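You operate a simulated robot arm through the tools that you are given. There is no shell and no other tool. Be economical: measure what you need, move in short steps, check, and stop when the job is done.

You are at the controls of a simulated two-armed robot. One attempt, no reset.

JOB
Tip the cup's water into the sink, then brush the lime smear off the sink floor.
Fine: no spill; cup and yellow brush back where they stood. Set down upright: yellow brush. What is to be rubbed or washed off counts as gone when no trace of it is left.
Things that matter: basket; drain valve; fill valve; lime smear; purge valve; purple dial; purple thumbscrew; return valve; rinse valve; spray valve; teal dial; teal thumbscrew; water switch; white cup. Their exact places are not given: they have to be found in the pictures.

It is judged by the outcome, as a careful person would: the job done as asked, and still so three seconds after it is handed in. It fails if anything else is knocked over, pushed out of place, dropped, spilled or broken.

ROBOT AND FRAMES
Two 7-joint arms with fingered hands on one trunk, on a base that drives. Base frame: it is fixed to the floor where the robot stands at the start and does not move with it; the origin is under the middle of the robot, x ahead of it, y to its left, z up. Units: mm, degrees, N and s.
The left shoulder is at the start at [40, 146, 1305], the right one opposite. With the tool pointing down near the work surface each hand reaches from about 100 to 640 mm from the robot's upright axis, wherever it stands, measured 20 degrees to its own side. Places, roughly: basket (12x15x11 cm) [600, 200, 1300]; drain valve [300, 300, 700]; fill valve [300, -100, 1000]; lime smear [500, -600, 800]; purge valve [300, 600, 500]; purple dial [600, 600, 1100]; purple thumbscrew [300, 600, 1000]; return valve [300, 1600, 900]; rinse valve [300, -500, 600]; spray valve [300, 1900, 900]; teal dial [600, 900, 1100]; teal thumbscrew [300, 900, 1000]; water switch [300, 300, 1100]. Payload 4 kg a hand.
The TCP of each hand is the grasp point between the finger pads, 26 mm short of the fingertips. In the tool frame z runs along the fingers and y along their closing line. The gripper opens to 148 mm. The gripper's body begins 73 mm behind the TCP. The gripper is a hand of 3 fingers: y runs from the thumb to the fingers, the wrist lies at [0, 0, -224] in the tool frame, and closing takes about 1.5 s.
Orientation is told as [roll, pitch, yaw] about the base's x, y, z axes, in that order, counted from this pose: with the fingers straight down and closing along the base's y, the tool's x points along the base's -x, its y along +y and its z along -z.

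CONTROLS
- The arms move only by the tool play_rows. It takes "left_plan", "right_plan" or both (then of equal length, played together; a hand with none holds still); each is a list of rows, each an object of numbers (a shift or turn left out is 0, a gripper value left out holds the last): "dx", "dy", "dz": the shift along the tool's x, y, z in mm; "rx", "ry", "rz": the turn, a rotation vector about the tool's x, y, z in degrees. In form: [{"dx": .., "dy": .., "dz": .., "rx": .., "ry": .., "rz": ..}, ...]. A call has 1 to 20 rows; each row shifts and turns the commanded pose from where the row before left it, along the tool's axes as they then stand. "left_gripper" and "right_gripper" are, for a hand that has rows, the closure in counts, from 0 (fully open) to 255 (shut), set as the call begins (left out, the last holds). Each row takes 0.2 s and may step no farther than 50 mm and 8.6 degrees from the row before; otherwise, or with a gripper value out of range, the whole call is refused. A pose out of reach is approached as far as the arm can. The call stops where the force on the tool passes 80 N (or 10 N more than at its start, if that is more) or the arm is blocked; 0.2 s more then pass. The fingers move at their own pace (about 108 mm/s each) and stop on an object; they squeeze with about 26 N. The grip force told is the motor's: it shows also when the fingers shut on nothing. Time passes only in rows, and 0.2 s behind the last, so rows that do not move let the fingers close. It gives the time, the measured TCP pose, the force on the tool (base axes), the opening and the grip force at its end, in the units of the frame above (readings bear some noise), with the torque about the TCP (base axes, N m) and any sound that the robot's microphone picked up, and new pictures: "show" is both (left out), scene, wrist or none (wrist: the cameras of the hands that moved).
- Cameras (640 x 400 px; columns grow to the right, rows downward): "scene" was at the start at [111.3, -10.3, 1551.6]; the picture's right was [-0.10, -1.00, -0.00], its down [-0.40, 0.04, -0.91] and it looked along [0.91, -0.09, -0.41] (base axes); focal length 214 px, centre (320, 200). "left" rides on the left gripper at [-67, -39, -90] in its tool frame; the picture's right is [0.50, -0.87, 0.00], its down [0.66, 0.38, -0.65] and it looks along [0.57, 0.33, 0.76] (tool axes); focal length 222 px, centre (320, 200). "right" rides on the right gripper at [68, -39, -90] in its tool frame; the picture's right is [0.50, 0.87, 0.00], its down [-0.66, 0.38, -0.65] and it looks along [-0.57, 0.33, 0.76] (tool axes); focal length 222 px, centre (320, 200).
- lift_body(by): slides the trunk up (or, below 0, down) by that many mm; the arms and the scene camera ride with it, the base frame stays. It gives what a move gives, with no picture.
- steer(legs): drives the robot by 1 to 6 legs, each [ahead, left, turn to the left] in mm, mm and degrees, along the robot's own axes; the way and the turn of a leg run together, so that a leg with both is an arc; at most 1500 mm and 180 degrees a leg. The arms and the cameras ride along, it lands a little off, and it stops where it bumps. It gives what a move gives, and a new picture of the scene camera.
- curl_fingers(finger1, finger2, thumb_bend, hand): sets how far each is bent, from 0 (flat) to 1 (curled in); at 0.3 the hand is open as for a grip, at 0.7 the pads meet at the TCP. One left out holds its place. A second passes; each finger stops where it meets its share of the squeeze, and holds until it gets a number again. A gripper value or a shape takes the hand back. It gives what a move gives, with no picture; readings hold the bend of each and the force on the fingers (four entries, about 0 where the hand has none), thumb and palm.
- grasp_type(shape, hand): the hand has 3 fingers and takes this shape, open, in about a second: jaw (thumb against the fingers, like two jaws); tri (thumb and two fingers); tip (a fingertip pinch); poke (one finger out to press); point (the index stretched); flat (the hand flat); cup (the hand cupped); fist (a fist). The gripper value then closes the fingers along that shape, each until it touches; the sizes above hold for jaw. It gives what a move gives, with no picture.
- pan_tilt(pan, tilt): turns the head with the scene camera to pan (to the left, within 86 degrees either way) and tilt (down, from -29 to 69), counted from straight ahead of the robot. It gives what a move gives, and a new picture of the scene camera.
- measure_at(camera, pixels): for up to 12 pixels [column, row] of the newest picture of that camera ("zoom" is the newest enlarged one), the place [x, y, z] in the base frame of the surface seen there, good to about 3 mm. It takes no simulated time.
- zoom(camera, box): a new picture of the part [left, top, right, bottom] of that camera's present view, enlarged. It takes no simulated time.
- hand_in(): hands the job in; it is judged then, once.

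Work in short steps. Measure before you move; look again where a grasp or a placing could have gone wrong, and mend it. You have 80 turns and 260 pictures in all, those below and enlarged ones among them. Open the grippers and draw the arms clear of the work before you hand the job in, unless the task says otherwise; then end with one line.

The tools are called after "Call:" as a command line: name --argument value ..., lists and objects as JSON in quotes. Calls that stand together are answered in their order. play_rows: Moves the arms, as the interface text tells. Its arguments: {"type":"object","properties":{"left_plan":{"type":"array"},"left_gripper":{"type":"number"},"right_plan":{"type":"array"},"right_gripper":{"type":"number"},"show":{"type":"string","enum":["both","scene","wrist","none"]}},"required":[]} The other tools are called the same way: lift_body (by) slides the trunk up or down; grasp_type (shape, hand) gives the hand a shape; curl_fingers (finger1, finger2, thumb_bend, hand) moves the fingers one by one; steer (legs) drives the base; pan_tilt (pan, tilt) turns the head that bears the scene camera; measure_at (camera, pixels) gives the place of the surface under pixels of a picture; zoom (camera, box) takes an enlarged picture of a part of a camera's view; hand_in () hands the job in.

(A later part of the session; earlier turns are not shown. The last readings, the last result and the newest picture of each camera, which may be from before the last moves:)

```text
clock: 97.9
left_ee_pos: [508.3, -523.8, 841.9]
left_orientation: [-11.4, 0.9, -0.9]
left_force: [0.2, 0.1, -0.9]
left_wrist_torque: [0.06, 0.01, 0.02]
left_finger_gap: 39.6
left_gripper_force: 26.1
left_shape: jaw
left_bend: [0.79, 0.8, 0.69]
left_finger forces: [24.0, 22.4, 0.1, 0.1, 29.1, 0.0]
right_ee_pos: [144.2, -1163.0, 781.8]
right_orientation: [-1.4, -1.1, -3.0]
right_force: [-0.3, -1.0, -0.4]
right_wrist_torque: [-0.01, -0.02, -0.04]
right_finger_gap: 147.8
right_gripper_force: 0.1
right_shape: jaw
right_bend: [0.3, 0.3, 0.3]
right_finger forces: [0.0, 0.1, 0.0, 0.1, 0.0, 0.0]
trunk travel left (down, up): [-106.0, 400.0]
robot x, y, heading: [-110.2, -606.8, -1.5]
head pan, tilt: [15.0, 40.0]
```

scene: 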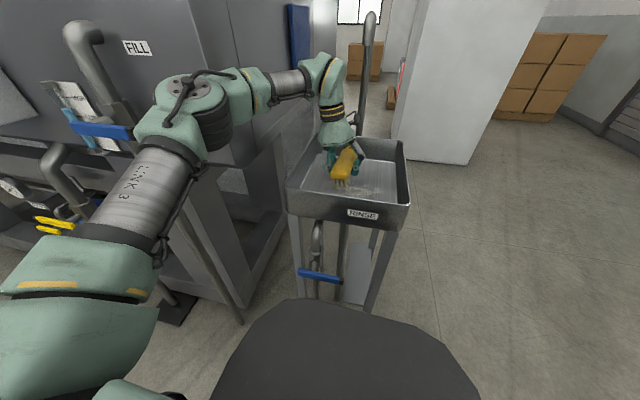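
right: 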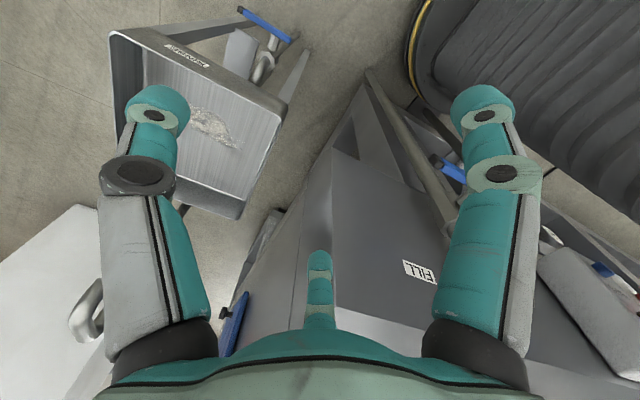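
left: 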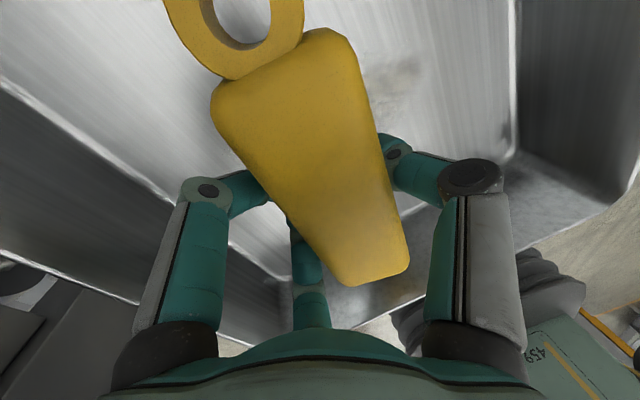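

The grip is solid again. I'll raise clear of the rim, then drive the base 120 mm right and straighten its heading.

Call:
play_rows --left_plan '[{"dz": -30, "dy": -6}, {"dz": -30, "dy": -6}, {"dz": -25, "dy": -5}, {"dz": 0}]' --show "none"

Call:
steer --legs '[[0, -125, 1.5]]'

```text
clock: 98.9
left_ee_pos: [509.0, -524.4, 926.2]
left_orientation: [-11.5, 0.9, -1.1]
left_force: [0.3, 0.1, -1.3]
left_wrist_torque: [0.01, 0.04, 0.0]
left_finger_gap: 39.9
left_gripper_force: 25.7
left_shape: jaw
left_bend: [0.79, 0.8, 0.69]
left_finger forces: [24.0, 22.4, 0.1, 0.0, 28.9, 0.1]
right_ee_pos: [142.1, -1163.1, 781.9]
right_orientation: [-1.4, -1.2, -3.1]
right_force: [0.3, -0.5, 1.1]
right_wrist_torque: [0.01, 0.01, -0.03]
right_finger_gap: 147.6
right_gripper_force: 0.0
right_shape: jaw
right_bend: [0.3, 0.3, 0.3]
right_finger forces: [0.0, 0.0, 0.0, 0.1, 0.1, 0.0]
trunk travel left (down, up): [-106.0, 400.0]
robot x, y, heading: [-104.8, -605.7, -1.2]
head pan, tilt: [15.0, 40.0]
```

```text
clock: 100.1
left_ee_pos: [503.6, -636.3, 926.5]
left_orientation: [-11.5, 1.0, 0.4]
left_force: [0.9, -0.6, -0.8]
left_wrist_torque: [0.02, 0.03, 0.0]
left_finger_gap: 39.4
left_gripper_force: 26.2
left_shape: jaw
left_bend: [0.79, 0.8, 0.69]
left_finger forces: [24.0, 22.4, 0.0, 0.0, 29.1, 0.0]
right_ee_pos: [153.8, -1283.8, 781.3]
right_orientation: [-1.4, -1.1, -1.6]
right_force: [-0.4, 0.5, 0.7]
right_wrist_torque: [0.01, 0.0, 0.01]
right_finger_gap: 148.1
right_gripper_force: 0.1
right_shape: jaw
right_bend: [0.3, 0.3, 0.3]
right_finger forces: [0.1, 0.1, 0.0, 0.1, 0.1, 0.0]
trunk travel left (down, up): [-106.0, 400.0]
robot x, y, heading: [-115.0, -730.8, -0.0]
head pan, tilt: [15.0, 40.0]
```

scene: 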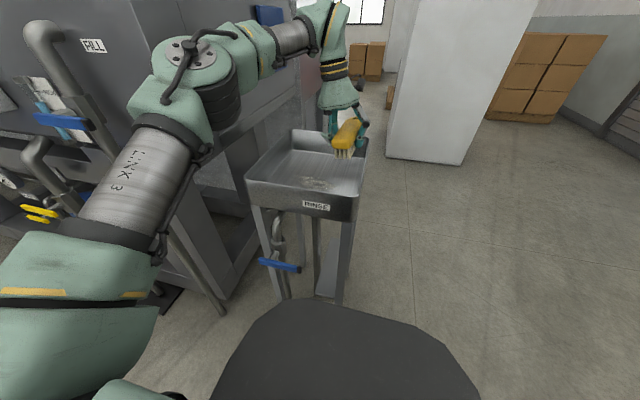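

I'll look at what's left of the smear, and the brush's pose.

Call:
zoom --camera "scene" --box '[235, 100, 395, 200]'

Call:
measure_at --camera "zoom" --pixels '[[250, 310], [390, 345], [320, 320], [300, 345], [400, 215], [470, 225], [395, 160], [480, 180], [440, 90], [500, 100], [360, 350]]'

```text
4.00 times, centred on (315, 150) of scene
```

zoom: 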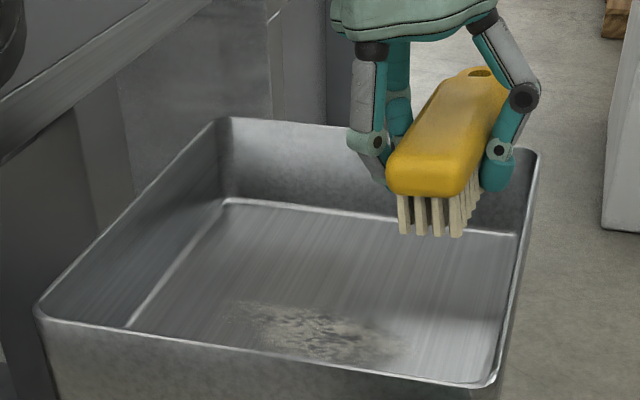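

```text
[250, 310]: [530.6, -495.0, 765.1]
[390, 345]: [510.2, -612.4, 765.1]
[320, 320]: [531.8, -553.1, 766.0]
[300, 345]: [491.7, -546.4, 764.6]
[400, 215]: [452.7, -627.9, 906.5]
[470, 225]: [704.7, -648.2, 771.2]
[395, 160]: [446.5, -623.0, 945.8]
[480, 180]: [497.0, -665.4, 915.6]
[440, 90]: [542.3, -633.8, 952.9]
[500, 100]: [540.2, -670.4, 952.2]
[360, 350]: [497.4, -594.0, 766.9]
```

The smear is fading where rubbed. I'll move back down to the right end of the smear.

Call:
play_rows --left_plan '[{"dx": -5, "dy": 25}, {"dx": -5, "dy": 4.5, "dz": 27}, {"dy": 5.4, "dz": 27}, {"dy": 5.4, "dz": 27}, {"dy": 5, "dz": 24}, {"dy": 0.8, "dz": 4}, {"dz": 0}]' --show "none"

Call:
play_rows --left_plan '[{"dz": 1.5, "dy": 0.3}, {"dz": 1.5, "dy": 0.3}, {"dz": 0}]' --show "wrist"

```text
clock: 101.7
left_ee_pos: [513.0, -610.7, 811.3]
left_orientation: [-11.6, 0.9, 0.3]
left_force: [0.7, 0.6, -1.8]
left_wrist_torque: [0.0, 0.01, -0.01]
left_finger_gap: 39.3
left_gripper_force: 25.9
left_shape: jaw
left_bend: [0.79, 0.8, 0.69]
left_finger forces: [24.1, 22.3, 0.0, 0.0, 28.9, 0.1]
right_ee_pos: [154.6, -1281.4, 781.4]
right_orientation: [-1.3, -1.2, -1.6]
right_force: [0.5, -0.3, 0.9]
right_wrist_torque: [-0.01, -0.01, 0.02]
right_finger_gap: 147.9
right_gripper_force: 0.1
right_shape: jaw
right_bend: [0.3, 0.3, 0.3]
right_finger forces: [0.1, 0.1, 0.0, 0.0, 0.0, 0.0]
trunk travel left (down, up): [-106.0, 400.0]
robot x, y, heading: [-112.1, -731.3, -0.1]
head pan, tilt: [15.0, 40.0]
```

```text
clock: 102.5
left_ee_pos: [512.5, -610.9, 807.6]
left_orientation: [-11.5, 0.9, 0.4]
left_force: [-0.3, -0.1, -1.0]
left_wrist_torque: [0.03, 0.02, 0.01]
left_finger_gap: 39.7
left_gripper_force: 26.1
left_shape: jaw
left_bend: [0.79, 0.8, 0.69]
left_finger forces: [24.1, 22.3, 0.1, 0.0, 28.9, 0.0]
right_ee_pos: [154.2, -1281.5, 782.1]
right_orientation: [-1.4, -1.2, -1.7]
right_force: [-0.3, 0.5, 0.0]
right_wrist_torque: [0.02, 0.0, 0.0]
right_finger_gap: 148.0
right_gripper_force: 0.1
right_shape: jaw
right_bend: [0.3, 0.3, 0.3]
right_finger forces: [0.0, 0.0, 0.1, 0.1, 0.1, 0.1]
trunk travel left (down, up): [-106.0, 400.0]
robot x, y, heading: [-116.4, -727.8, -0.3]
head pan, tilt: [15.0, 40.0]
```

left: 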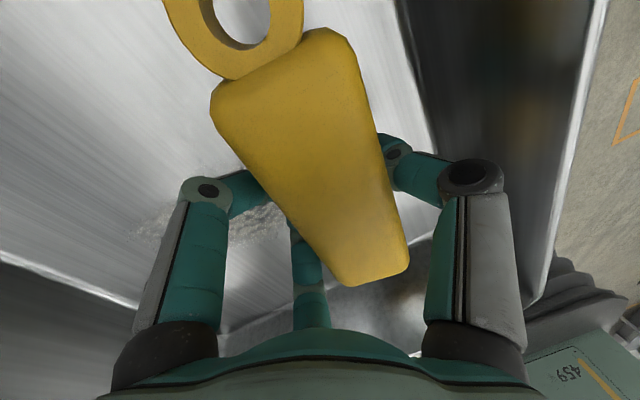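

Call:
play_rows --left_plan '[{"dz": 2, "dy": 0.4}, {"dz": 2, "dy": 0.4}, {"dz": 0}]' --show "none"

Call:
play_rows --left_plan '[{"dz": 1, "dy": 0.2}, {"dz": 1, "dy": 0.2}, {"dz": 0}]' --show "none"

```text
clock: 103.3
left_ee_pos: [512.3, -612.0, 803.1]
left_orientation: [-11.5, 1.0, 0.3]
left_force: [-0.2, -0.5, -1.2]
left_wrist_torque: [0.03, -0.02, 0.0]
left_finger_gap: 39.5
left_gripper_force: 26.2
left_shape: jaw
left_bend: [0.79, 0.8, 0.69]
left_finger forces: [24.0, 22.4, 0.0, 0.0, 29.0, 0.0]
right_ee_pos: [153.4, -1282.0, 780.5]
right_orientation: [-1.4, -1.3, -1.6]
right_force: [-0.7, 0.5, -0.8]
right_wrist_torque: [-0.01, -0.01, 0.01]
right_finger_gap: 147.7
right_gripper_force: 0.1
right_shape: jaw
right_bend: [0.3, 0.3, 0.3]
right_finger forces: [0.0, 0.1, 0.1, 0.0, 0.1, 0.0]
trunk travel left (down, up): [-106.0, 400.0]
robot x, y, heading: [-109.0, -729.7, 0.2]
head pan, tilt: [15.0, 40.0]
```

```text
clock: 104.1
left_ee_pos: [512.7, -611.1, 801.1]
left_orientation: [-11.5, 0.9, 0.4]
left_force: [-0.4, 0.0, -1.2]
left_wrist_torque: [0.0, 0.0, 0.04]
left_finger_gap: 39.4
left_gripper_force: 26.1
left_shape: jaw
left_bend: [0.79, 0.8, 0.69]
left_finger forces: [24.0, 22.3, 0.0, 0.1, 28.9, 0.0]
right_ee_pos: [153.5, -1281.5, 781.6]
right_orientation: [-1.5, -1.2, -1.7]
right_force: [1.0, 1.0, 0.8]
right_wrist_torque: [-0.02, -0.02, 0.0]
right_finger_gap: 148.0
right_gripper_force: 0.2
right_shape: jaw
right_bend: [0.3, 0.3, 0.3]
right_finger forces: [0.0, 0.1, 0.0, 0.0, 0.0, 0.0]
trunk travel left (down, up): [-106.0, 400.0]
robot x, y, heading: [-114.1, -731.9, -0.2]
head pan, tilt: [15.0, 40.0]
```

Still no contact (the brush slid up a bit in the hand), so I'll continue down 1 mm at a time and begin a sweep.

Call:
play_rows --left_plan '[{"dz": 1, "dy": 0.2}, {"dz": 1, "dy": 0.2}, {"dz": 0}]' --show "none"

Call:
play_rows --left_plan '[{"dz": 1, "dy": 0.2}, {"dz": 0.5, "dy": 0.1}, {"dz": 0}]' --show "none"

```text
clock: 104.9
left_ee_pos: [511.2, -612.0, 798.1]
left_orientation: [-11.5, 1.0, 0.4]
left_force: [0.1, -0.2, -1.8]
left_wrist_torque: [0.01, 0.02, 0.0]
left_finger_gap: 39.5
left_gripper_force: 25.9
left_shape: jaw
left_bend: [0.79, 0.8, 0.69]
left_finger forces: [24.0, 22.4, 0.0, 0.0, 28.8, 0.1]
right_ee_pos: [154.4, -1282.1, 782.5]
right_orientation: [-1.5, -1.2, -1.7]
right_force: [-0.1, -0.3, -0.3]
right_wrist_torque: [-0.04, -0.02, 0.03]
right_finger_gap: 148.1
right_gripper_force: 0.1
right_shape: jaw
right_bend: [0.3, 0.3, 0.3]
right_finger forces: [0.0, 0.0, 0.0, 0.0, 0.0, 0.0]
trunk travel left (down, up): [-106.0, 400.0]
robot x, y, heading: [-110.3, -732.4, 0.0]
head pan, tilt: [15.0, 40.0]
```

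```text
clock: 105.7
left_ee_pos: [511.2, -610.3, 797.6]
left_orientation: [-11.4, 0.9, 0.4]
left_force: [0.1, 0.4, -1.8]
left_wrist_torque: [0.02, 0.01, -0.02]
left_finger_gap: 39.5
left_gripper_force: 26.1
left_shape: jaw
left_bend: [0.79, 0.8, 0.69]
left_finger forces: [24.0, 22.4, 0.0, 0.1, 28.9, 0.0]
right_ee_pos: [154.3, -1282.0, 781.7]
right_orientation: [-1.4, -1.2, -1.8]
right_force: [0.3, 0.3, -0.5]
right_wrist_torque: [0.01, -0.02, -0.05]
right_finger_gap: 147.8
right_gripper_force: 0.1
right_shape: jaw
right_bend: [0.3, 0.3, 0.3]
right_finger forces: [0.0, 0.0, 0.0, 0.0, 0.1, 0.1]
trunk travel left (down, up): [-106.0, 400.0]
robot x, y, heading: [-108.7, -732.8, -0.2]
head pan, tilt: [15.0, 40.0]
```

I'll go 4 mm further down and sweep forward and back in one go, then look.

Call:
play_rows --left_plan '[{"dz": 1.5, "dy": 0.3}, {"dz": 1.5, "dy": 0.3}, {"dz": 1.2, "dy": 0.2}, {"dy": 14.7, "dz": -3}, {"dy": 14.7, "dz": -3}, {"dy": 14.7, "dz": -3}, {"dy": 14.7, "dz": -3}, {"dy": 14.7, "dz": -3}, {"dy": 14.7, "dz": -3}, {"dy": 14.7, "dz": -3}, {"dy": 14.7, "dz": -3}, {"dy": 14.7, "dz": -3}, {"dy": 6, "dz": -1.2}]' --show "both"

Call:
zoom --camera "scene" --box '[235, 100, 395, 200]'

```text
clock: 108.5
left_ee_pos: [512.4, -470.7, 793.0]
left_orientation: [-11.3, 1.1, 0.4]
left_force: [-0.1, -0.7, 1.4]
left_wrist_torque: [0.03, 0.09, 0.0]
left_finger_gap: 40.6
left_gripper_force: 26.3
left_shape: jaw
left_bend: [0.79, 0.8, 0.69]
left_finger forces: [0.0, 0.1, 0.1, 0.0, 30.2, 0.0]
right_ee_pos: [154.1, -1282.4, 782.0]
right_orientation: [-1.4, -1.2, -1.7]
right_force: [1.5, -0.6, -0.2]
right_wrist_torque: [-0.01, 0.01, -0.02]
right_finger_gap: 147.9
right_gripper_force: 0.1
right_shape: jaw
right_bend: [0.3, 0.3, 0.3]
right_finger forces: [0.1, 0.0, 0.0, 0.0, 0.0, 0.0]
trunk travel left (down, up): [-106.0, 400.0]
robot x, y, heading: [-112.2, -734.5, -0.2]
head pan, tilt: [15.0, 40.0]
```

scene: 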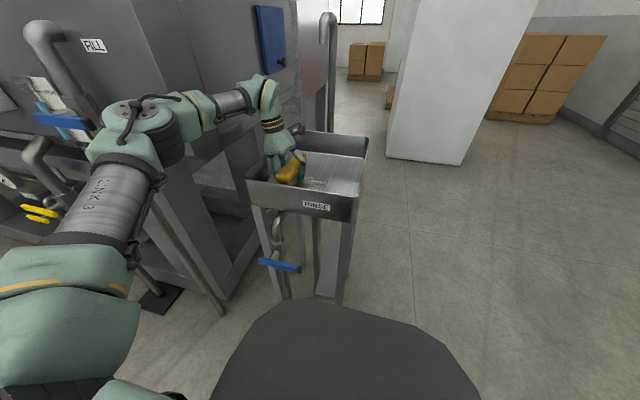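
left: 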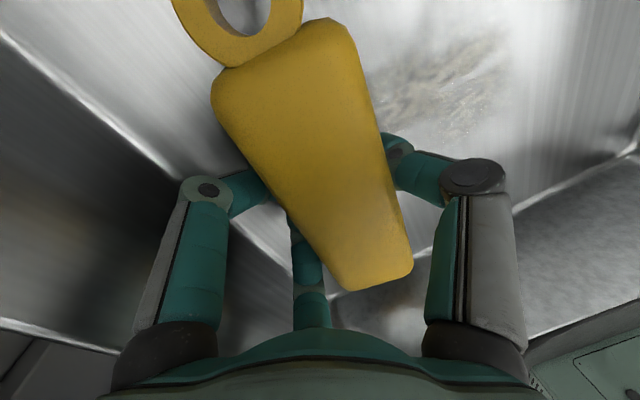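

```text
4.00 times, centred on (315, 150) of scene
```

zoom: 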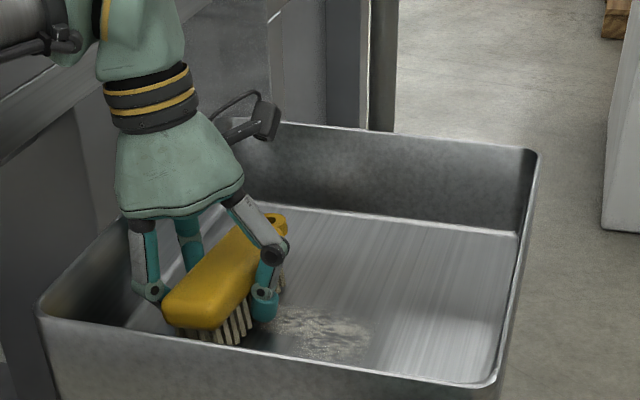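

It works with the elbow now free; contact is light (≈3 N). I'll press 2 mm more and do several back-and-forth strokes.

Call:
play_rows --left_plan '[{"dz": 2, "dy": 0.4}, {"dy": -24.5, "dz": 5}, {"dy": -24.5, "dz": 5}, {"dy": -24.5, "dz": 5}, {"dy": -24.5, "dz": 5}, {"dy": -24.5, "dz": 5}, {"dy": -24.5, "dz": 5}, {"dy": 24.5, "dz": -5}, {"dy": 24.5, "dz": -5}, {"dy": 24.5, "dz": -5}, {"dy": 24.5, "dz": -5}, {"dy": 24.5, "dz": -5}, {"dy": 24.5, "dz": -5}, {"dy": -24.5, "dz": 5}, {"dy": -24.5, "dz": 5}, {"dy": -24.5, "dz": 5}, {"dy": -24.5, "dz": 5}, {"dy": -24.5, "dz": 5}, {"dy": -24.5, "dz": 5}]' --show "none"

Call:
play_rows --left_plan '[{"dz": 0.5}, {"dy": 24.5, "dz": -5}, {"dy": 24.5, "dz": -5}, {"dy": 24.5, "dz": -5}, {"dy": 24.5, "dz": -5}, {"dy": 24.5, "dz": -5}, {"dy": 24.5, "dz": -5}, {"dy": -24.5, "dz": 5}, {"dy": -24.5, "dz": 5}, {"dy": -24.5, "dz": 5}, {"dy": -24.5, "dz": 5}, {"dy": -24.5, "dz": 5}, {"dy": -24.5, "dz": 5}, {"dy": 24.5, "dz": -5}, {"dy": 24.5, "dz": -5}, {"dy": 24.5, "dz": -5}, {"dy": 24.5, "dz": -5}, {"dy": 24.5, "dz": -5}, {"dy": 24.5, "dz": -5}]' --show "both"

Call:
zoom --camera "scene" --box '[235, 100, 395, 200]'

```text
clock: 112.5
left_ee_pos: [512.7, -621.0, 791.6]
left_orientation: [-11.4, 1.0, 0.2]
left_force: [-0.9, 0.2, 0.2]
left_wrist_torque: [0.06, 0.12, -0.02]
left_finger_gap: 39.6
left_gripper_force: 26.5
left_shape: jaw
left_bend: [0.79, 0.8, 0.71]
left_finger forces: [26.2, 0.1, 0.0, 0.1, 30.8, 0.0]
right_ee_pos: [153.6, -1282.7, 779.7]
right_orientation: [-1.4, -1.1, -1.7]
right_force: [0.4, -0.1, -0.3]
right_wrist_torque: [0.01, -0.01, 0.0]
right_finger_gap: 147.9
right_gripper_force: 0.0
right_shape: jaw
right_bend: [0.3, 0.3, 0.3]
right_finger forces: [0.0, 0.0, 0.0, 0.0, 0.1, 0.0]
trunk travel left (down, up): [-106.0, 400.0]
robot x, y, heading: [-112.3, -732.1, -0.1]
head pan, tilt: [15.0, 40.0]
```

```text
clock: 116.5
left_ee_pos: [511.7, -468.7, 788.6]
left_orientation: [-11.4, 0.9, 0.5]
left_force: [-0.3, -0.8, 1.0]
left_wrist_torque: [0.06, 0.11, 0.04]
left_finger_gap: 40.5
left_gripper_force: 26.7
left_shape: jaw
left_bend: [0.79, 0.8, 0.71]
left_finger forces: [26.0, 24.5, 0.0, 0.1, 30.9, 0.1]
right_ee_pos: [154.5, -1281.4, 782.3]
right_orientation: [-1.4, -1.2, -1.5]
right_force: [0.1, -0.9, 0.8]
right_wrist_torque: [-0.03, -0.02, 0.01]
right_finger_gap: 147.9
right_gripper_force: 0.1
right_shape: jaw
right_bend: [0.3, 0.3, 0.3]
right_finger forces: [0.1, 0.0, 0.0, 0.1, 0.0, 0.0]
trunk travel left (down, up): [-106.0, 400.0]
robot x, y, heading: [-112.3, -732.2, 0.0]
head pan, tilt: [15.0, 40.0]
```

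scene: 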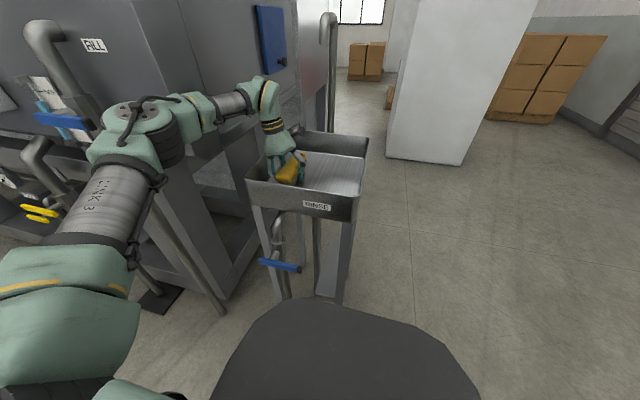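
left: 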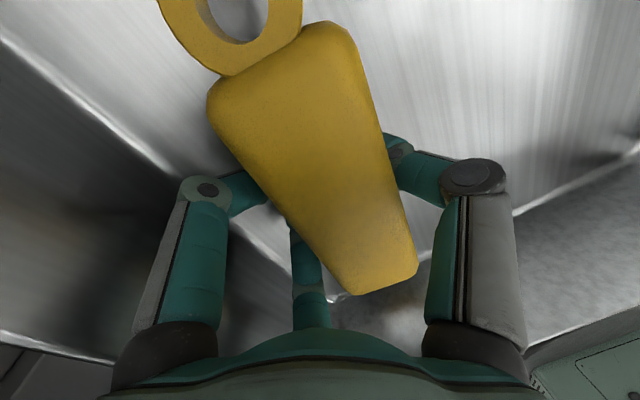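

```text
4.00 times, centred on (315, 150) of scene
```

zoom: 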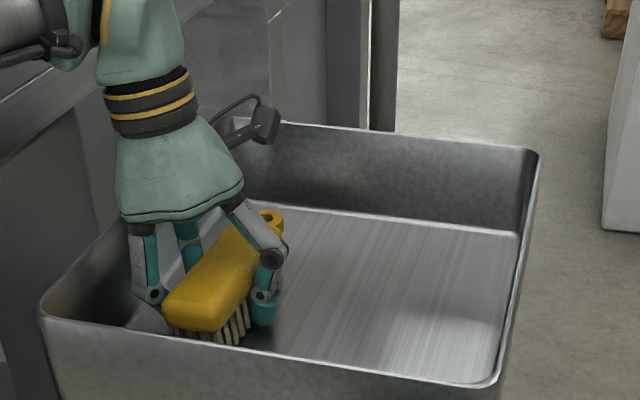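

The visible floor is clean now. I'll do one more pass with small x offsets, covering the left end too, then lift out and inspect.

Call:
play_rows --left_plan '[{"dy": 9, "dz": -1.8}, {"dx": 14}, {"dy": -24.5, "dz": 5}, {"dy": -24.5, "dz": 5}, {"dy": -24.5, "dz": 5}, {"dy": -24.5, "dz": 5}, {"dy": -24.5, "dz": 5}, {"dy": -24.5, "dz": 5}, {"dx": -14}, {"dx": -14}, {"dy": 24.5, "dz": -5}, {"dy": 24.5, "dz": -5}, {"dy": 24.5, "dz": -5}, {"dy": 24.5, "dz": -5}, {"dy": 24.5, "dz": -5}, {"dy": 24.5, "dz": -5}, {"dx": 14}]' --show "none"

Call:
play_rows --left_plan '[{"dy": -24.5, "dz": 5}, {"dy": -24.5, "dz": 5}, {"dy": -24.5, "dz": 5}, {"dy": -10, "dz": -20}, {"dz": -35, "dy": -7}, {"dz": -35, "dy": -7}, {"dz": -35, "dy": -7}, {"dz": -35, "dy": -7}, {"dz": 0}]' --show "both"

Call:
zoom --camera "scene" --box '[235, 100, 395, 200]'

```text
clock: 120.1
left_ee_pos: [511.1, -461.5, 790.4]
left_orientation: [-11.4, 0.9, 0.4]
left_force: [-0.2, 0.7, 0.1]
left_wrist_torque: [0.02, 0.03, -0.03]
left_finger_gap: 39.9
left_gripper_force: 26.0
left_shape: jaw
left_bend: [0.79, 0.8, 0.69]
left_finger forces: [26.0, 0.0, 0.1, 0.0, 30.2, 0.0]
right_ee_pos: [155.4, -1282.2, 782.5]
right_orientation: [-1.5, -1.2, -1.6]
right_force: [0.1, -0.2, -0.3]
right_wrist_torque: [0.01, -0.03, -0.01]
right_finger_gap: 147.7
right_gripper_force: 0.1
right_shape: jaw
right_bend: [0.3, 0.3, 0.3]
right_finger forces: [0.1, 0.1, 0.1, 0.0, 0.0, 0.1]
trunk travel left (down, up): [-106.0, 400.0]
robot x, y, heading: [-113.1, -730.6, -0.1]
head pan, tilt: [15.0, 40.0]
```

```text
clock: 122.1
left_ee_pos: [515.7, -539.1, 956.2]
left_orientation: [-11.6, 0.9, 0.4]
left_force: [0.4, 0.2, -1.8]
left_wrist_torque: [0.01, 0.0, 0.04]
left_finger_gap: 39.3
left_gripper_force: 25.6
left_shape: jaw
left_bend: [0.79, 0.8, 0.69]
left_finger forces: [26.5, 0.0, 0.1, 0.1, 29.7, 0.1]
right_ee_pos: [155.7, -1281.2, 781.0]
right_orientation: [-1.5, -1.2, -1.6]
right_force: [-0.6, -0.4, 0.5]
right_wrist_torque: [-0.06, 0.01, 0.0]
right_finger_gap: 147.9
right_gripper_force: 0.2
right_shape: jaw
right_bend: [0.3, 0.3, 0.3]
right_finger forces: [0.0, 0.0, 0.0, 0.0, 0.1, 0.0]
trunk travel left (down, up): [-106.0, 400.0]
robot x, y, heading: [-110.7, -734.0, -0.4]
head pan, tilt: [15.0, 40.0]
```

scene: 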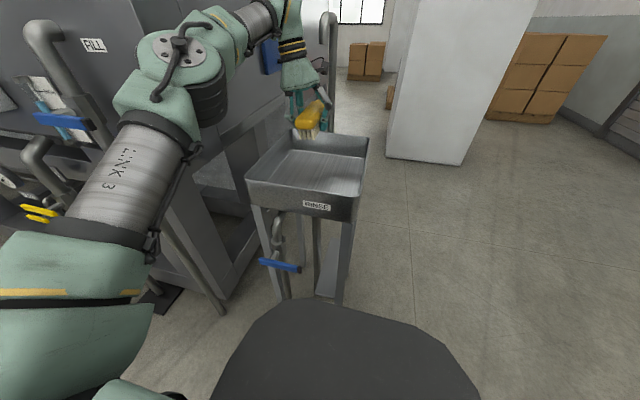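
left: 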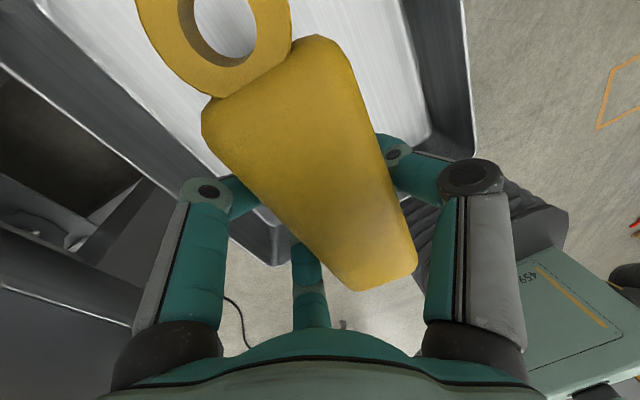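

```text
4.00 times, centred on (315, 150) of scene
```

zoom: 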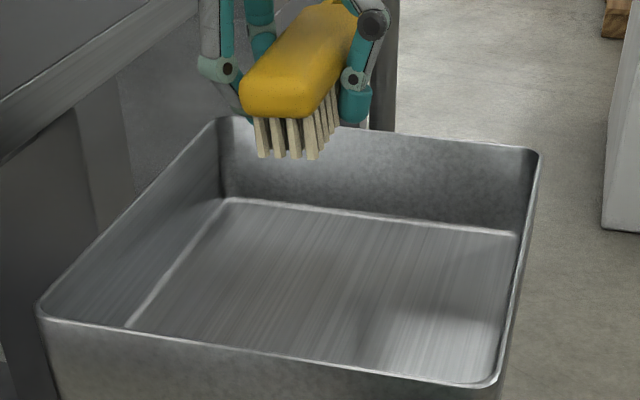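

No trace is left. I'll measure the brush's pose in the hand, then back out, retract, raise and drive back to the ledge.

Call:
measure_at --camera "left" --pixels '[[350, 283], [410, 260], [212, 125], [335, 50], [385, 200], [255, 205], [275, 90], [382, 272]]'

Call:
measure_at --camera "zoom" --pixels '[[261, 153], [312, 155], [246, 95], [315, 105], [285, 155]]'

Call:
steer --legs '[[-130, 0, 0]]'

Call:
play_rows --left_plan '[{"dx": 26}, {"dx": 26}, {"dx": 24}, {"dz": 0}]' --show "none"

Call:
lift_body --by 400

Call:
play_rows --left_plan '[{"dz": -25, "dy": -5}, {"dz": -25, "dy": -5}, {"dz": -20, "dy": -4}, {"dz": 0}]' --show "none"

Call:
steer --legs '[[0, 450, 0], [0, 450, 0]]'

```text
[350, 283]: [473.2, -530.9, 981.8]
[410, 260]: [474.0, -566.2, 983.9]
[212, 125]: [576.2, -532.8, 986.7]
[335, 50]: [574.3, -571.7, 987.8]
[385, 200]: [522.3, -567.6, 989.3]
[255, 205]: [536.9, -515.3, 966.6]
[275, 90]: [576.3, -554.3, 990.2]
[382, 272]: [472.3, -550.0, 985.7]
```

```text
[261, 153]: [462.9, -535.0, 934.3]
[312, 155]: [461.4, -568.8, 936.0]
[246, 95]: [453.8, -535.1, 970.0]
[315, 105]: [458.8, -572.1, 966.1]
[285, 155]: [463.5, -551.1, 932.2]
```

```text
clock: 123.4
left_ee_pos: [388.7, -541.0, 955.5]
left_orientation: [-11.5, 0.8, 0.4]
left_force: [-0.5, 0.9, -1.7]
left_wrist_torque: [0.03, 0.0, -0.01]
left_finger_gap: 39.4
left_gripper_force: 26.4
left_shape: jaw
left_bend: [0.79, 0.8, 0.69]
left_finger forces: [26.4, 0.0, 0.0, 0.0, 29.7, 0.0]
right_ee_pos: [25.0, -1283.0, 782.8]
right_orientation: [-1.3, -1.2, -1.8]
right_force: [0.2, -0.4, 0.8]
right_wrist_torque: [0.0, -0.01, -0.03]
right_finger_gap: 147.8
right_gripper_force: 0.0
right_shape: jaw
right_bend: [0.3, 0.3, 0.3]
right_finger forces: [0.0, 0.0, 0.0, 0.0, 0.1, 0.0]
trunk travel left (down, up): [-106.0, 400.0]
robot x, y, heading: [-241.0, -732.7, -0.4]
head pan, tilt: [15.0, 40.0]
```

scene: 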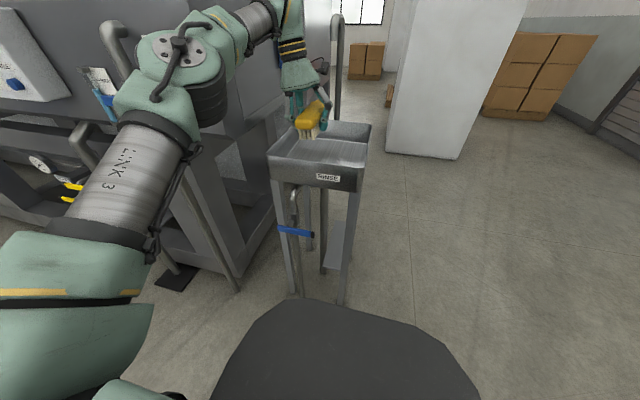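

```text
clock: 124.4
left_ee_pos: [312.3, -542.7, 955.9]
left_orientation: [-11.5, 0.9, 0.4]
left_force: [-0.1, 0.1, -1.5]
left_wrist_torque: [-0.03, 0.03, -0.02]
left_finger_gap: 39.6
left_gripper_force: 26.2
left_shape: jaw
left_bend: [0.79, 0.8, 0.69]
left_finger forces: [26.2, 0.0, 0.1, 0.0, 29.5, 0.1]
right_ee_pos: [26.5, -1281.6, 782.8]
right_orientation: [-1.4, -1.1, -1.8]
right_force: [0.0, -0.2, 0.2]
right_wrist_torque: [0.03, -0.02, -0.01]
right_finger_gap: 147.9
right_gripper_force: 0.0
right_shape: jaw
right_bend: [0.3, 0.3, 0.3]
right_finger forces: [0.0, 0.0, 0.1, 0.0, 0.0, 0.1]
trunk travel left (down, up): [-106.0, 400.0]
robot x, y, heading: [-239.6, -732.1, -0.3]
head pan, tilt: [15.0, 40.0]
```

```text
clock: 128.2
left_ee_pos: [313.0, -541.3, 1356.6]
left_orientation: [-11.5, 0.9, 0.3]
left_force: [-1.0, 1.2, -1.8]
left_wrist_torque: [0.01, -0.02, -0.03]
left_finger_gap: 39.5
left_gripper_force: 25.7
left_shape: jaw
left_bend: [0.79, 0.8, 0.69]
left_finger forces: [26.1, 0.0, 0.1, 0.0, 29.5, 0.0]
right_ee_pos: [26.1, -1283.0, 1180.6]
right_orientation: [-1.4, -1.2, -1.8]
right_force: [0.1, 0.2, 0.2]
right_wrist_torque: [-0.01, 0.02, 0.01]
right_finger_gap: 147.9
right_gripper_force: 0.0
right_shape: jaw
right_bend: [0.3, 0.3, 0.3]
right_finger forces: [0.0, 0.0, 0.1, 0.0, 0.1, 0.1]
trunk travel left (down, up): [-506.0, 0.0]
robot x, y, heading: [-243.3, -734.6, -0.3]
head pan, tilt: [15.0, 40.0]
```

```text
clock: 129.2
left_ee_pos: [312.1, -541.8, 1429.6]
left_orientation: [-11.5, 1.0, 0.3]
left_force: [-0.5, -0.3, -1.4]
left_wrist_torque: [0.01, 0.02, 0.0]
left_finger_gap: 39.6
left_gripper_force: 26.2
left_shape: jaw
left_bend: [0.79, 0.8, 0.69]
left_finger forces: [26.1, 0.1, 0.0, 0.0, 29.5, 0.1]
right_ee_pos: [26.3, -1282.6, 1181.4]
right_orientation: [-1.5, -1.2, -1.9]
right_force: [0.4, -0.1, 0.1]
right_wrist_torque: [0.0, 0.02, -0.04]
right_finger_gap: 147.8
right_gripper_force: 0.0
right_shape: jaw
right_bend: [0.3, 0.3, 0.3]
right_finger forces: [0.0, 0.0, 0.0, 0.1, 0.0, 0.0]
trunk travel left (down, up): [-506.0, 0.0]
robot x, y, heading: [-239.8, -732.9, -0.2]
head pan, tilt: [15.0, 40.0]
```

```text
clock: 134.3
left_ee_pos: [318.6, 365.7, 1429.5]
left_orientation: [-11.4, 0.9, 0.0]
left_force: [-0.2, -0.3, -2.0]
left_wrist_torque: [0.02, 0.01, 0.0]
left_finger_gap: 39.8
left_gripper_force: 26.5
left_shape: jaw
left_bend: [0.79, 0.8, 0.69]
left_finger forces: [26.3, 0.0, 0.1, 0.1, 29.3, 0.1]
right_ee_pos: [27.5, -372.1, 1181.2]
right_orientation: [-1.3, -1.3, -2.1]
right_force: [-0.1, 0.0, 0.5]
right_wrist_torque: [-0.01, -0.01, -0.04]
right_finger_gap: 148.2
right_gripper_force: 0.0
right_shape: jaw
right_bend: [0.3, 0.3, 0.3]
right_finger forces: [0.0, 0.1, 0.1, 0.0, 0.0, 0.0]
trunk travel left (down, up): [-506.0, 0.0]
robot x, y, heading: [-234.3, 184.1, -0.5]
head pan, tilt: [15.0, 40.0]
```

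scene: 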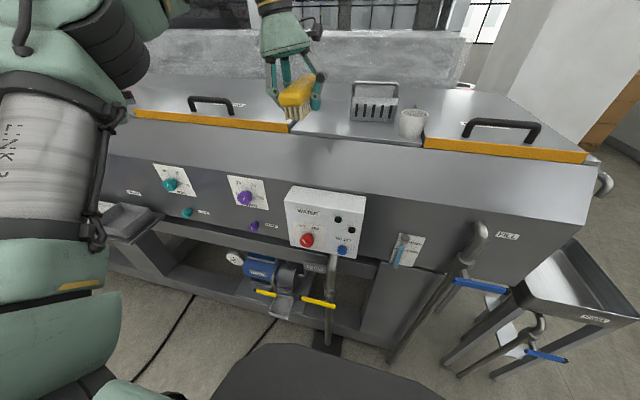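

The brush in the hand is off by about roll +3°, pitch +2.4° and yaw +4.5°, with its bottom ~23 mm below the TCP. I'll drive forward over the ledge and apply these corrections.

Call:
steer --legs '[[230, -3, 0.5]]'

Call:
play_rows --left_plan '[{"rx": -3, "ry": 2.4, "rz": -4.5}, {"dz": 0}, {"dz": 0}, {"dz": 0}]' --show "both"

Call:
measure_at --camera "left" --pixels '[[350, 283], [410, 260], [212, 125], [335, 50], [382, 272], [275, 90]]'

Call:
zoom --camera "scene" --box '[250, 60, 450, 185]'

```text
clock: 136.1
left_ee_pos: [540.5, 369.2, 1431.7]
left_orientation: [-11.5, 0.6, 0.5]
left_force: [-0.7, -0.4, -0.7]
left_wrist_torque: [0.03, -0.04, 0.03]
left_finger_gap: 39.4
left_gripper_force: 26.2
left_shape: jaw
left_bend: [0.79, 0.8, 0.69]
left_finger forces: [26.3, 0.1, 0.1, 0.1, 29.4, 0.0]
right_ee_pos: [259.1, -373.1, 1182.8]
right_orientation: [-1.4, -1.4, -1.5]
right_force: [0.1, -0.4, 0.3]
right_wrist_torque: [0.01, 0.02, 0.03]
right_finger_gap: 148.0
right_gripper_force: 0.0
right_shape: jaw
right_bend: [0.3, 0.3, 0.3]
right_finger forces: [0.1, 0.0, 0.0, 0.0, 0.0, 0.1]
trunk travel left (down, up): [-506.0, 0.0]
robot x, y, heading: [-7.9, 175.1, 0.1]
head pan, tilt: [15.0, 40.0]
```

scene: 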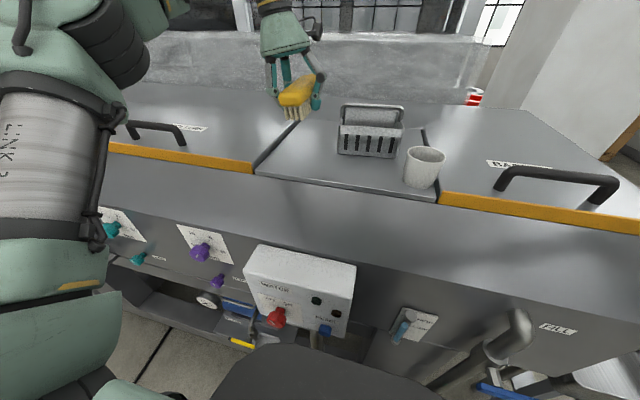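

```text
clock: 137.1
left_ee_pos: [546.2, 367.5, 1429.5]
left_orientation: [-8.3, 4.1, 4.7]
left_force: [1.1, -0.7, -0.9]
left_wrist_torque: [0.03, 0.04, 0.01]
left_finger_gap: 39.5
left_gripper_force: 26.3
left_shape: jaw
left_bend: [0.79, 0.8, 0.69]
left_finger forces: [26.2, 0.0, 0.0, 0.0, 29.3, 0.0]
right_ee_pos: [261.9, -372.3, 1180.8]
right_orientation: [-1.3, -1.1, -1.5]
right_force: [-0.5, -0.1, -0.7]
right_wrist_torque: [-0.01, 0.0, -0.02]
right_finger_gap: 147.9
right_gripper_force: 0.1
right_shape: jaw
right_bend: [0.3, 0.3, 0.3]
right_finger forces: [0.0, 0.0, 0.1, 0.0, 0.0, 0.0]
trunk travel left (down, up): [-506.0, 0.0]
robot x, y, heading: [-5.4, 177.9, 0.0]
head pan, tilt: [15.0, 40.0]
```

scene: 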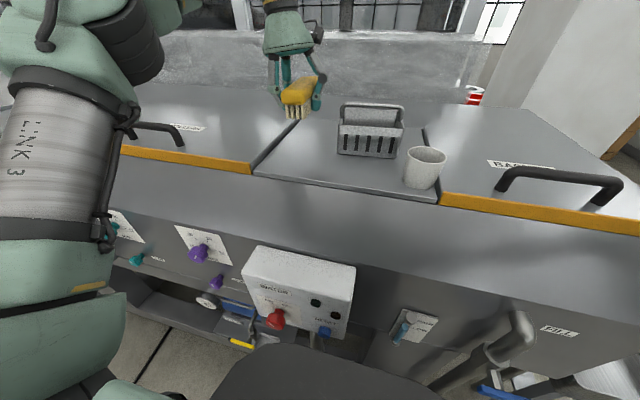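
left: 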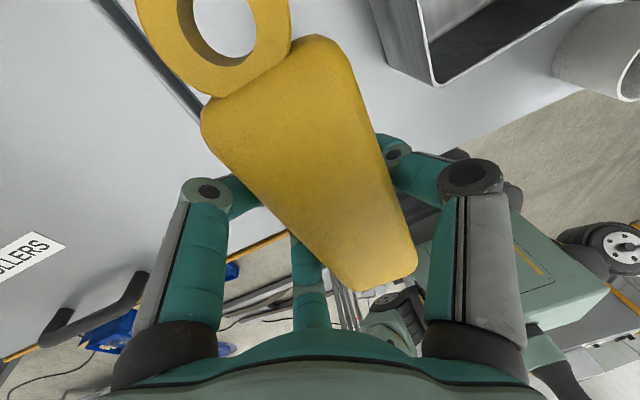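

```text
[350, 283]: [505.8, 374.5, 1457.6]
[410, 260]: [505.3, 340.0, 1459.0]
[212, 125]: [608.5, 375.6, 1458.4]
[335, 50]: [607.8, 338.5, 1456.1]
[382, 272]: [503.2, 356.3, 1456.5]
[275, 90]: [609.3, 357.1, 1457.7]
```

```text
3.20 times, centred on (350, 122) of scene
```

zoom: 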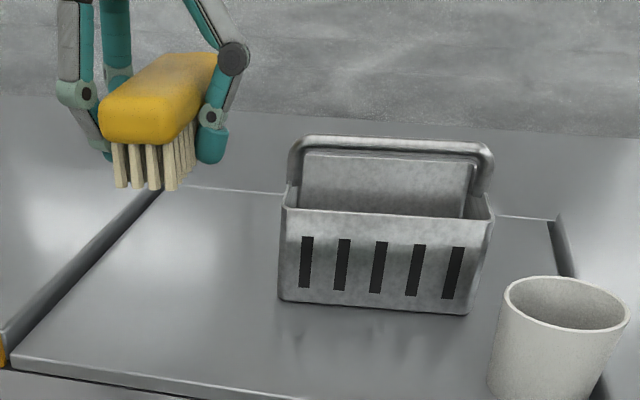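

The brush is level. I'll shift by (+4,-7) mm, yaw +2°, and lower 88 mm, to just above the ledge.

Call:
play_rows --left_plan '[{"dx": -3.4, "dy": -7.3, "dz": 0.8, "rz": -2}, {"dz": 0}, {"dx": -1.57, "dy": 3.17, "dz": 21.7}, {"dx": -1.57, "dy": 3.17, "dz": 21.7}, {"dx": -1.57, "dy": 3.17, "dz": 21.7}, {"dx": -0.86, "dy": 1.73, "dz": 11.85}, {"dx": -0.43, "dy": 0.86, "dz": 5.9}, {"dx": -0.29, "dy": 0.58, "dz": 3.95}, {"dz": 0}]' --show "both"

Call:
measure_at --camera "left" --pixels '[[350, 283], [410, 260], [212, 125], [335, 50], [382, 272], [275, 90]]'

Call:
zoom --camera "scene" --box '[250, 80, 450, 205]'

```text
clock: 139.1
left_ee_pos: [550.1, 362.0, 1341.2]
left_orientation: [-8.2, 4.3, 6.6]
left_force: [0.1, -0.7, -2.3]
left_wrist_torque: [0.02, 0.02, 0.02]
left_finger_gap: 39.6
left_gripper_force: 26.3
left_shape: jaw
left_bend: [0.79, 0.8, 0.69]
left_finger forces: [26.3, 0.1, 0.0, 0.0, 29.3, 0.0]
right_ee_pos: [262.0, -372.6, 1181.1]
right_orientation: [-1.4, -1.2, -1.5]
right_force: [-0.4, 0.3, -0.3]
right_wrist_torque: [0.01, 0.0, 0.0]
right_finger_gap: 148.0
right_gripper_force: 0.1
right_shape: jaw
right_bend: [0.3, 0.3, 0.3]
right_finger forces: [0.0, 0.0, 0.1, 0.0, 0.0, 0.0]
trunk travel left (down, up): [-506.0, 0.0]
robot x, y, heading: [-5.9, 175.5, -0.1]
head pan, tilt: [15.0, 40.0]
```

scene: 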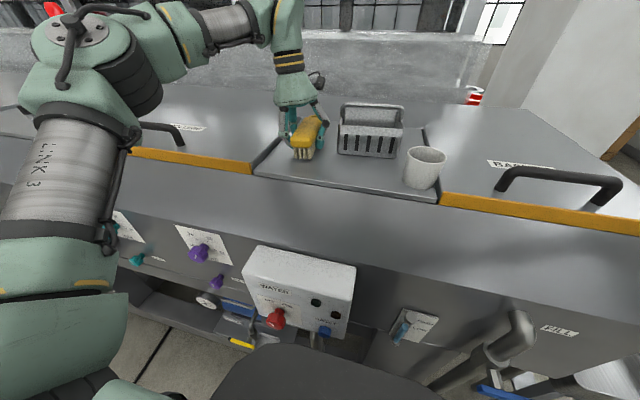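
left: 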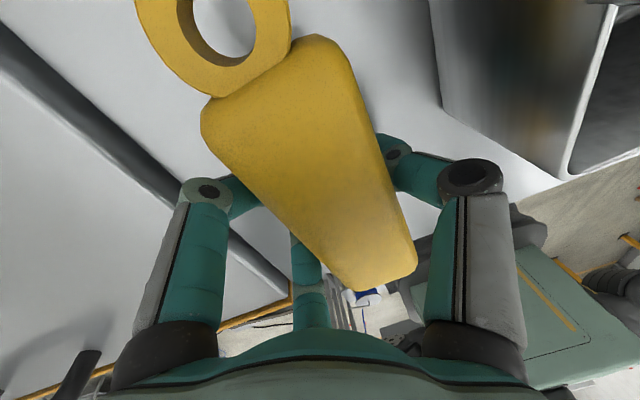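

```text
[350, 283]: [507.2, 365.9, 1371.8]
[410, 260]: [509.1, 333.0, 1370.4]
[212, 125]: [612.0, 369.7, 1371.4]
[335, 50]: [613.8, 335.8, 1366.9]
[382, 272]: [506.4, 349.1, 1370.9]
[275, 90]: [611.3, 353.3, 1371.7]
```

```text
3.20 times, centred on (350, 142) of scene
```

zoom: 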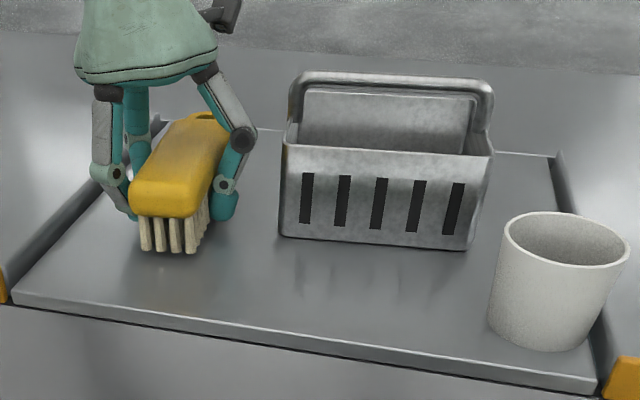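

The brush is 5–6 mm above the ledge at the original spot (centre y≈351, yaw≈2°). Lowering the last bit.

Call:
play_rows --left_plan '[{"dx": -0.2, "dy": 0.35, "dz": 2.4}, {"dx": -0.14, "dy": 0.3, "dz": 2}, {"dz": 0}]' --show "none"

Call:
play_rows --left_plan '[{"dx": -0.1, "dy": 0.15, "dz": 1.2}, {"dz": 0}]' --show "wrist"

Call:
zoom --camera "scene" --box '[250, 80, 450, 205]'

```text
clock: 139.9
left_ee_pos: [548.7, 362.3, 1337.2]
left_orientation: [-8.0, 4.3, 6.5]
left_force: [0.8, 0.0, -1.4]
left_wrist_torque: [0.02, 0.03, 0.04]
left_finger_gap: 39.1
left_gripper_force: 26.1
left_shape: jaw
left_bend: [0.79, 0.8, 0.69]
left_finger forces: [26.2, 0.2, 0.0, 0.0, 29.3, 0.1]
right_ee_pos: [260.7, -372.7, 1181.6]
right_orientation: [-1.4, -1.2, -1.5]
right_force: [-0.3, 0.5, -0.1]
right_wrist_torque: [0.05, -0.01, -0.03]
right_finger_gap: 147.9
right_gripper_force: 0.1
right_shape: jaw
right_bend: [0.3, 0.3, 0.3]
right_finger forces: [0.1, 0.0, 0.1, 0.1, 0.0, 0.0]
trunk travel left (down, up): [-506.0, 0.0]
robot x, y, heading: [-9.0, 178.5, 0.1]
head pan, tilt: [15.0, 40.0]
```

```text
clock: 140.5
left_ee_pos: [549.2, 363.0, 1335.7]
left_orientation: [-8.2, 4.3, 6.6]
left_force: [0.5, 0.3, -1.8]
left_wrist_torque: [-0.02, 0.03, 0.02]
left_finger_gap: 39.5
left_gripper_force: 26.3
left_shape: jaw
left_bend: [0.79, 0.8, 0.69]
left_finger forces: [26.2, 0.0, 0.0, 0.1, 29.2, 0.0]
right_ee_pos: [262.4, -372.0, 1181.9]
right_orientation: [-1.4, -1.2, -1.5]
right_force: [-0.5, -0.4, 0.2]
right_wrist_torque: [0.03, 0.0, 0.02]
right_finger_gap: 148.0
right_gripper_force: 0.0
right_shape: jaw
right_bend: [0.3, 0.3, 0.3]
right_finger forces: [0.1, 0.0, 0.0, 0.1, 0.1, 0.1]
trunk travel left (down, up): [-506.0, 0.0]
robot x, y, heading: [-9.0, 177.1, -0.0]
head pan, tilt: [15.0, 40.0]
```

left: 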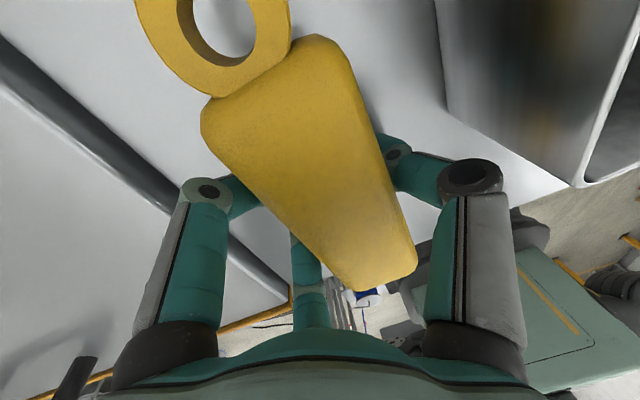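

```text
3.20 times, centred on (350, 142) of scene
5 turns are left
```

zoom: 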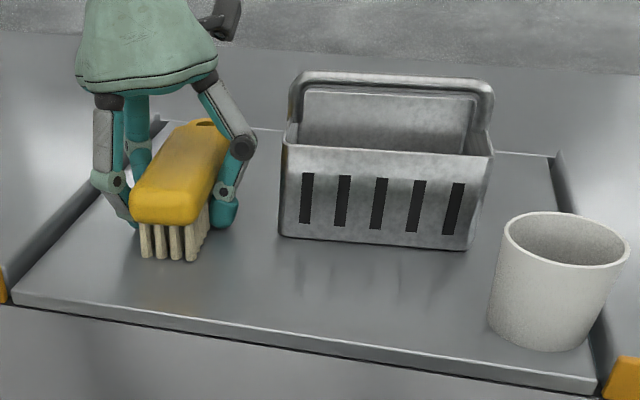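

No contact force yet; going down in three ~1 mm steps, reading the force each time.

Call:
play_rows --left_plan '[{"dx": -0.1, "dy": -0.8, "dz": 1}, {"dz": 0}]' --show "none"

Call:
play_rows --left_plan '[{"dx": -0.1, "dy": 0.15, "dz": 1}, {"dz": 0}]' --show "none"

Call:
play_rows --left_plan '[{"dx": -0.1, "dy": 0.15, "dz": 0.8}, {"dz": 0}]' --show "none"

Call:
measure_at --camera "left" --pixels '[[382, 272], [275, 90]]'

```text
clock: 141.1
left_ee_pos: [548.4, 360.8, 1335.5]
left_orientation: [-8.1, 4.2, 6.5]
left_force: [0.5, 2.1, 4.1]
left_wrist_torque: [0.09, 0.0, -0.01]
left_finger_gap: 39.4
left_gripper_force: 26.0
left_shape: jaw
left_bend: [0.79, 0.8, 0.69]
left_finger forces: [31.0, 0.1, 0.1, 0.1, 29.5, 0.0]
right_ee_pos: [261.4, -372.7, 1181.4]
right_orientation: [-1.4, -1.2, -1.5]
right_force: [1.1, -0.6, -0.5]
right_wrist_torque: [-0.03, 0.0, 0.02]
right_finger_gap: 147.7
right_gripper_force: 0.1
right_shape: jaw
right_bend: [0.3, 0.3, 0.3]
right_finger forces: [0.0, 0.0, 0.0, 0.0, 0.0, 0.0]
trunk travel left (down, up): [-506.0, 0.0]
robot x, y, heading: [-6.6, 175.9, 0.2]
head pan, tilt: [15.0, 40.0]
```

```text
clock: 141.7
left_ee_pos: [549.0, 362.7, 1335.6]
left_orientation: [-8.2, 4.2, 6.7]
left_force: [2.8, 2.8, 10.1]
left_wrist_torque: [0.16, 0.01, 0.01]
left_finger_gap: 40.0
left_gripper_force: 26.1
left_shape: jaw
left_bend: [0.8, 0.8, 0.69]
left_finger forces: [38.0, 0.1, 0.0, 0.0, 30.0, 0.1]
right_ee_pos: [260.7, -371.4, 1181.8]
right_orientation: [-1.5, -1.2, -1.5]
right_force: [0.2, 0.2, -0.2]
right_wrist_torque: [0.01, 0.01, -0.02]
right_finger_gap: 147.9
right_gripper_force: 0.0
right_shape: jaw
right_bend: [0.3, 0.3, 0.3]
right_finger forces: [0.1, 0.0, 0.0, 0.0, 0.0, 0.0]
trunk travel left (down, up): [-506.0, 0.0]
robot x, y, heading: [-6.1, 172.8, 0.1]
head pan, tilt: [15.0, 40.0]
```

```text
clock: 142.3
left_ee_pos: [549.0, 361.1, 1334.5]
left_orientation: [-8.3, 4.0, 6.6]
left_force: [4.2, 4.4, 19.6]
left_wrist_torque: [-0.01, -0.13, 0.04]
left_finger_gap: 40.3
left_gripper_force: 26.4
left_shape: jaw
left_bend: [0.8, 0.8, 0.69]
left_finger forces: [41.9, 25.2, 0.0, 0.0, 36.3, 0.1]
right_ee_pos: [261.7, -372.5, 1182.3]
right_orientation: [-1.5, -1.2, -1.6]
right_force: [-0.5, 0.5, -0.3]
right_wrist_torque: [-0.03, -0.02, -0.02]
right_finger_gap: 147.9
right_gripper_force: 0.2
right_shape: jaw
right_bend: [0.3, 0.3, 0.3]
right_finger forces: [0.0, 0.1, 0.0, 0.2, 0.0, 0.0]
trunk travel left (down, up): [-506.0, 0.0]
robot x, y, heading: [-4.8, 172.2, 0.2]
head pan, tilt: [15.0, 40.0]
```

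```text
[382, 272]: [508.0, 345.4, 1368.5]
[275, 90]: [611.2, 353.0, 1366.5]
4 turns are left
```

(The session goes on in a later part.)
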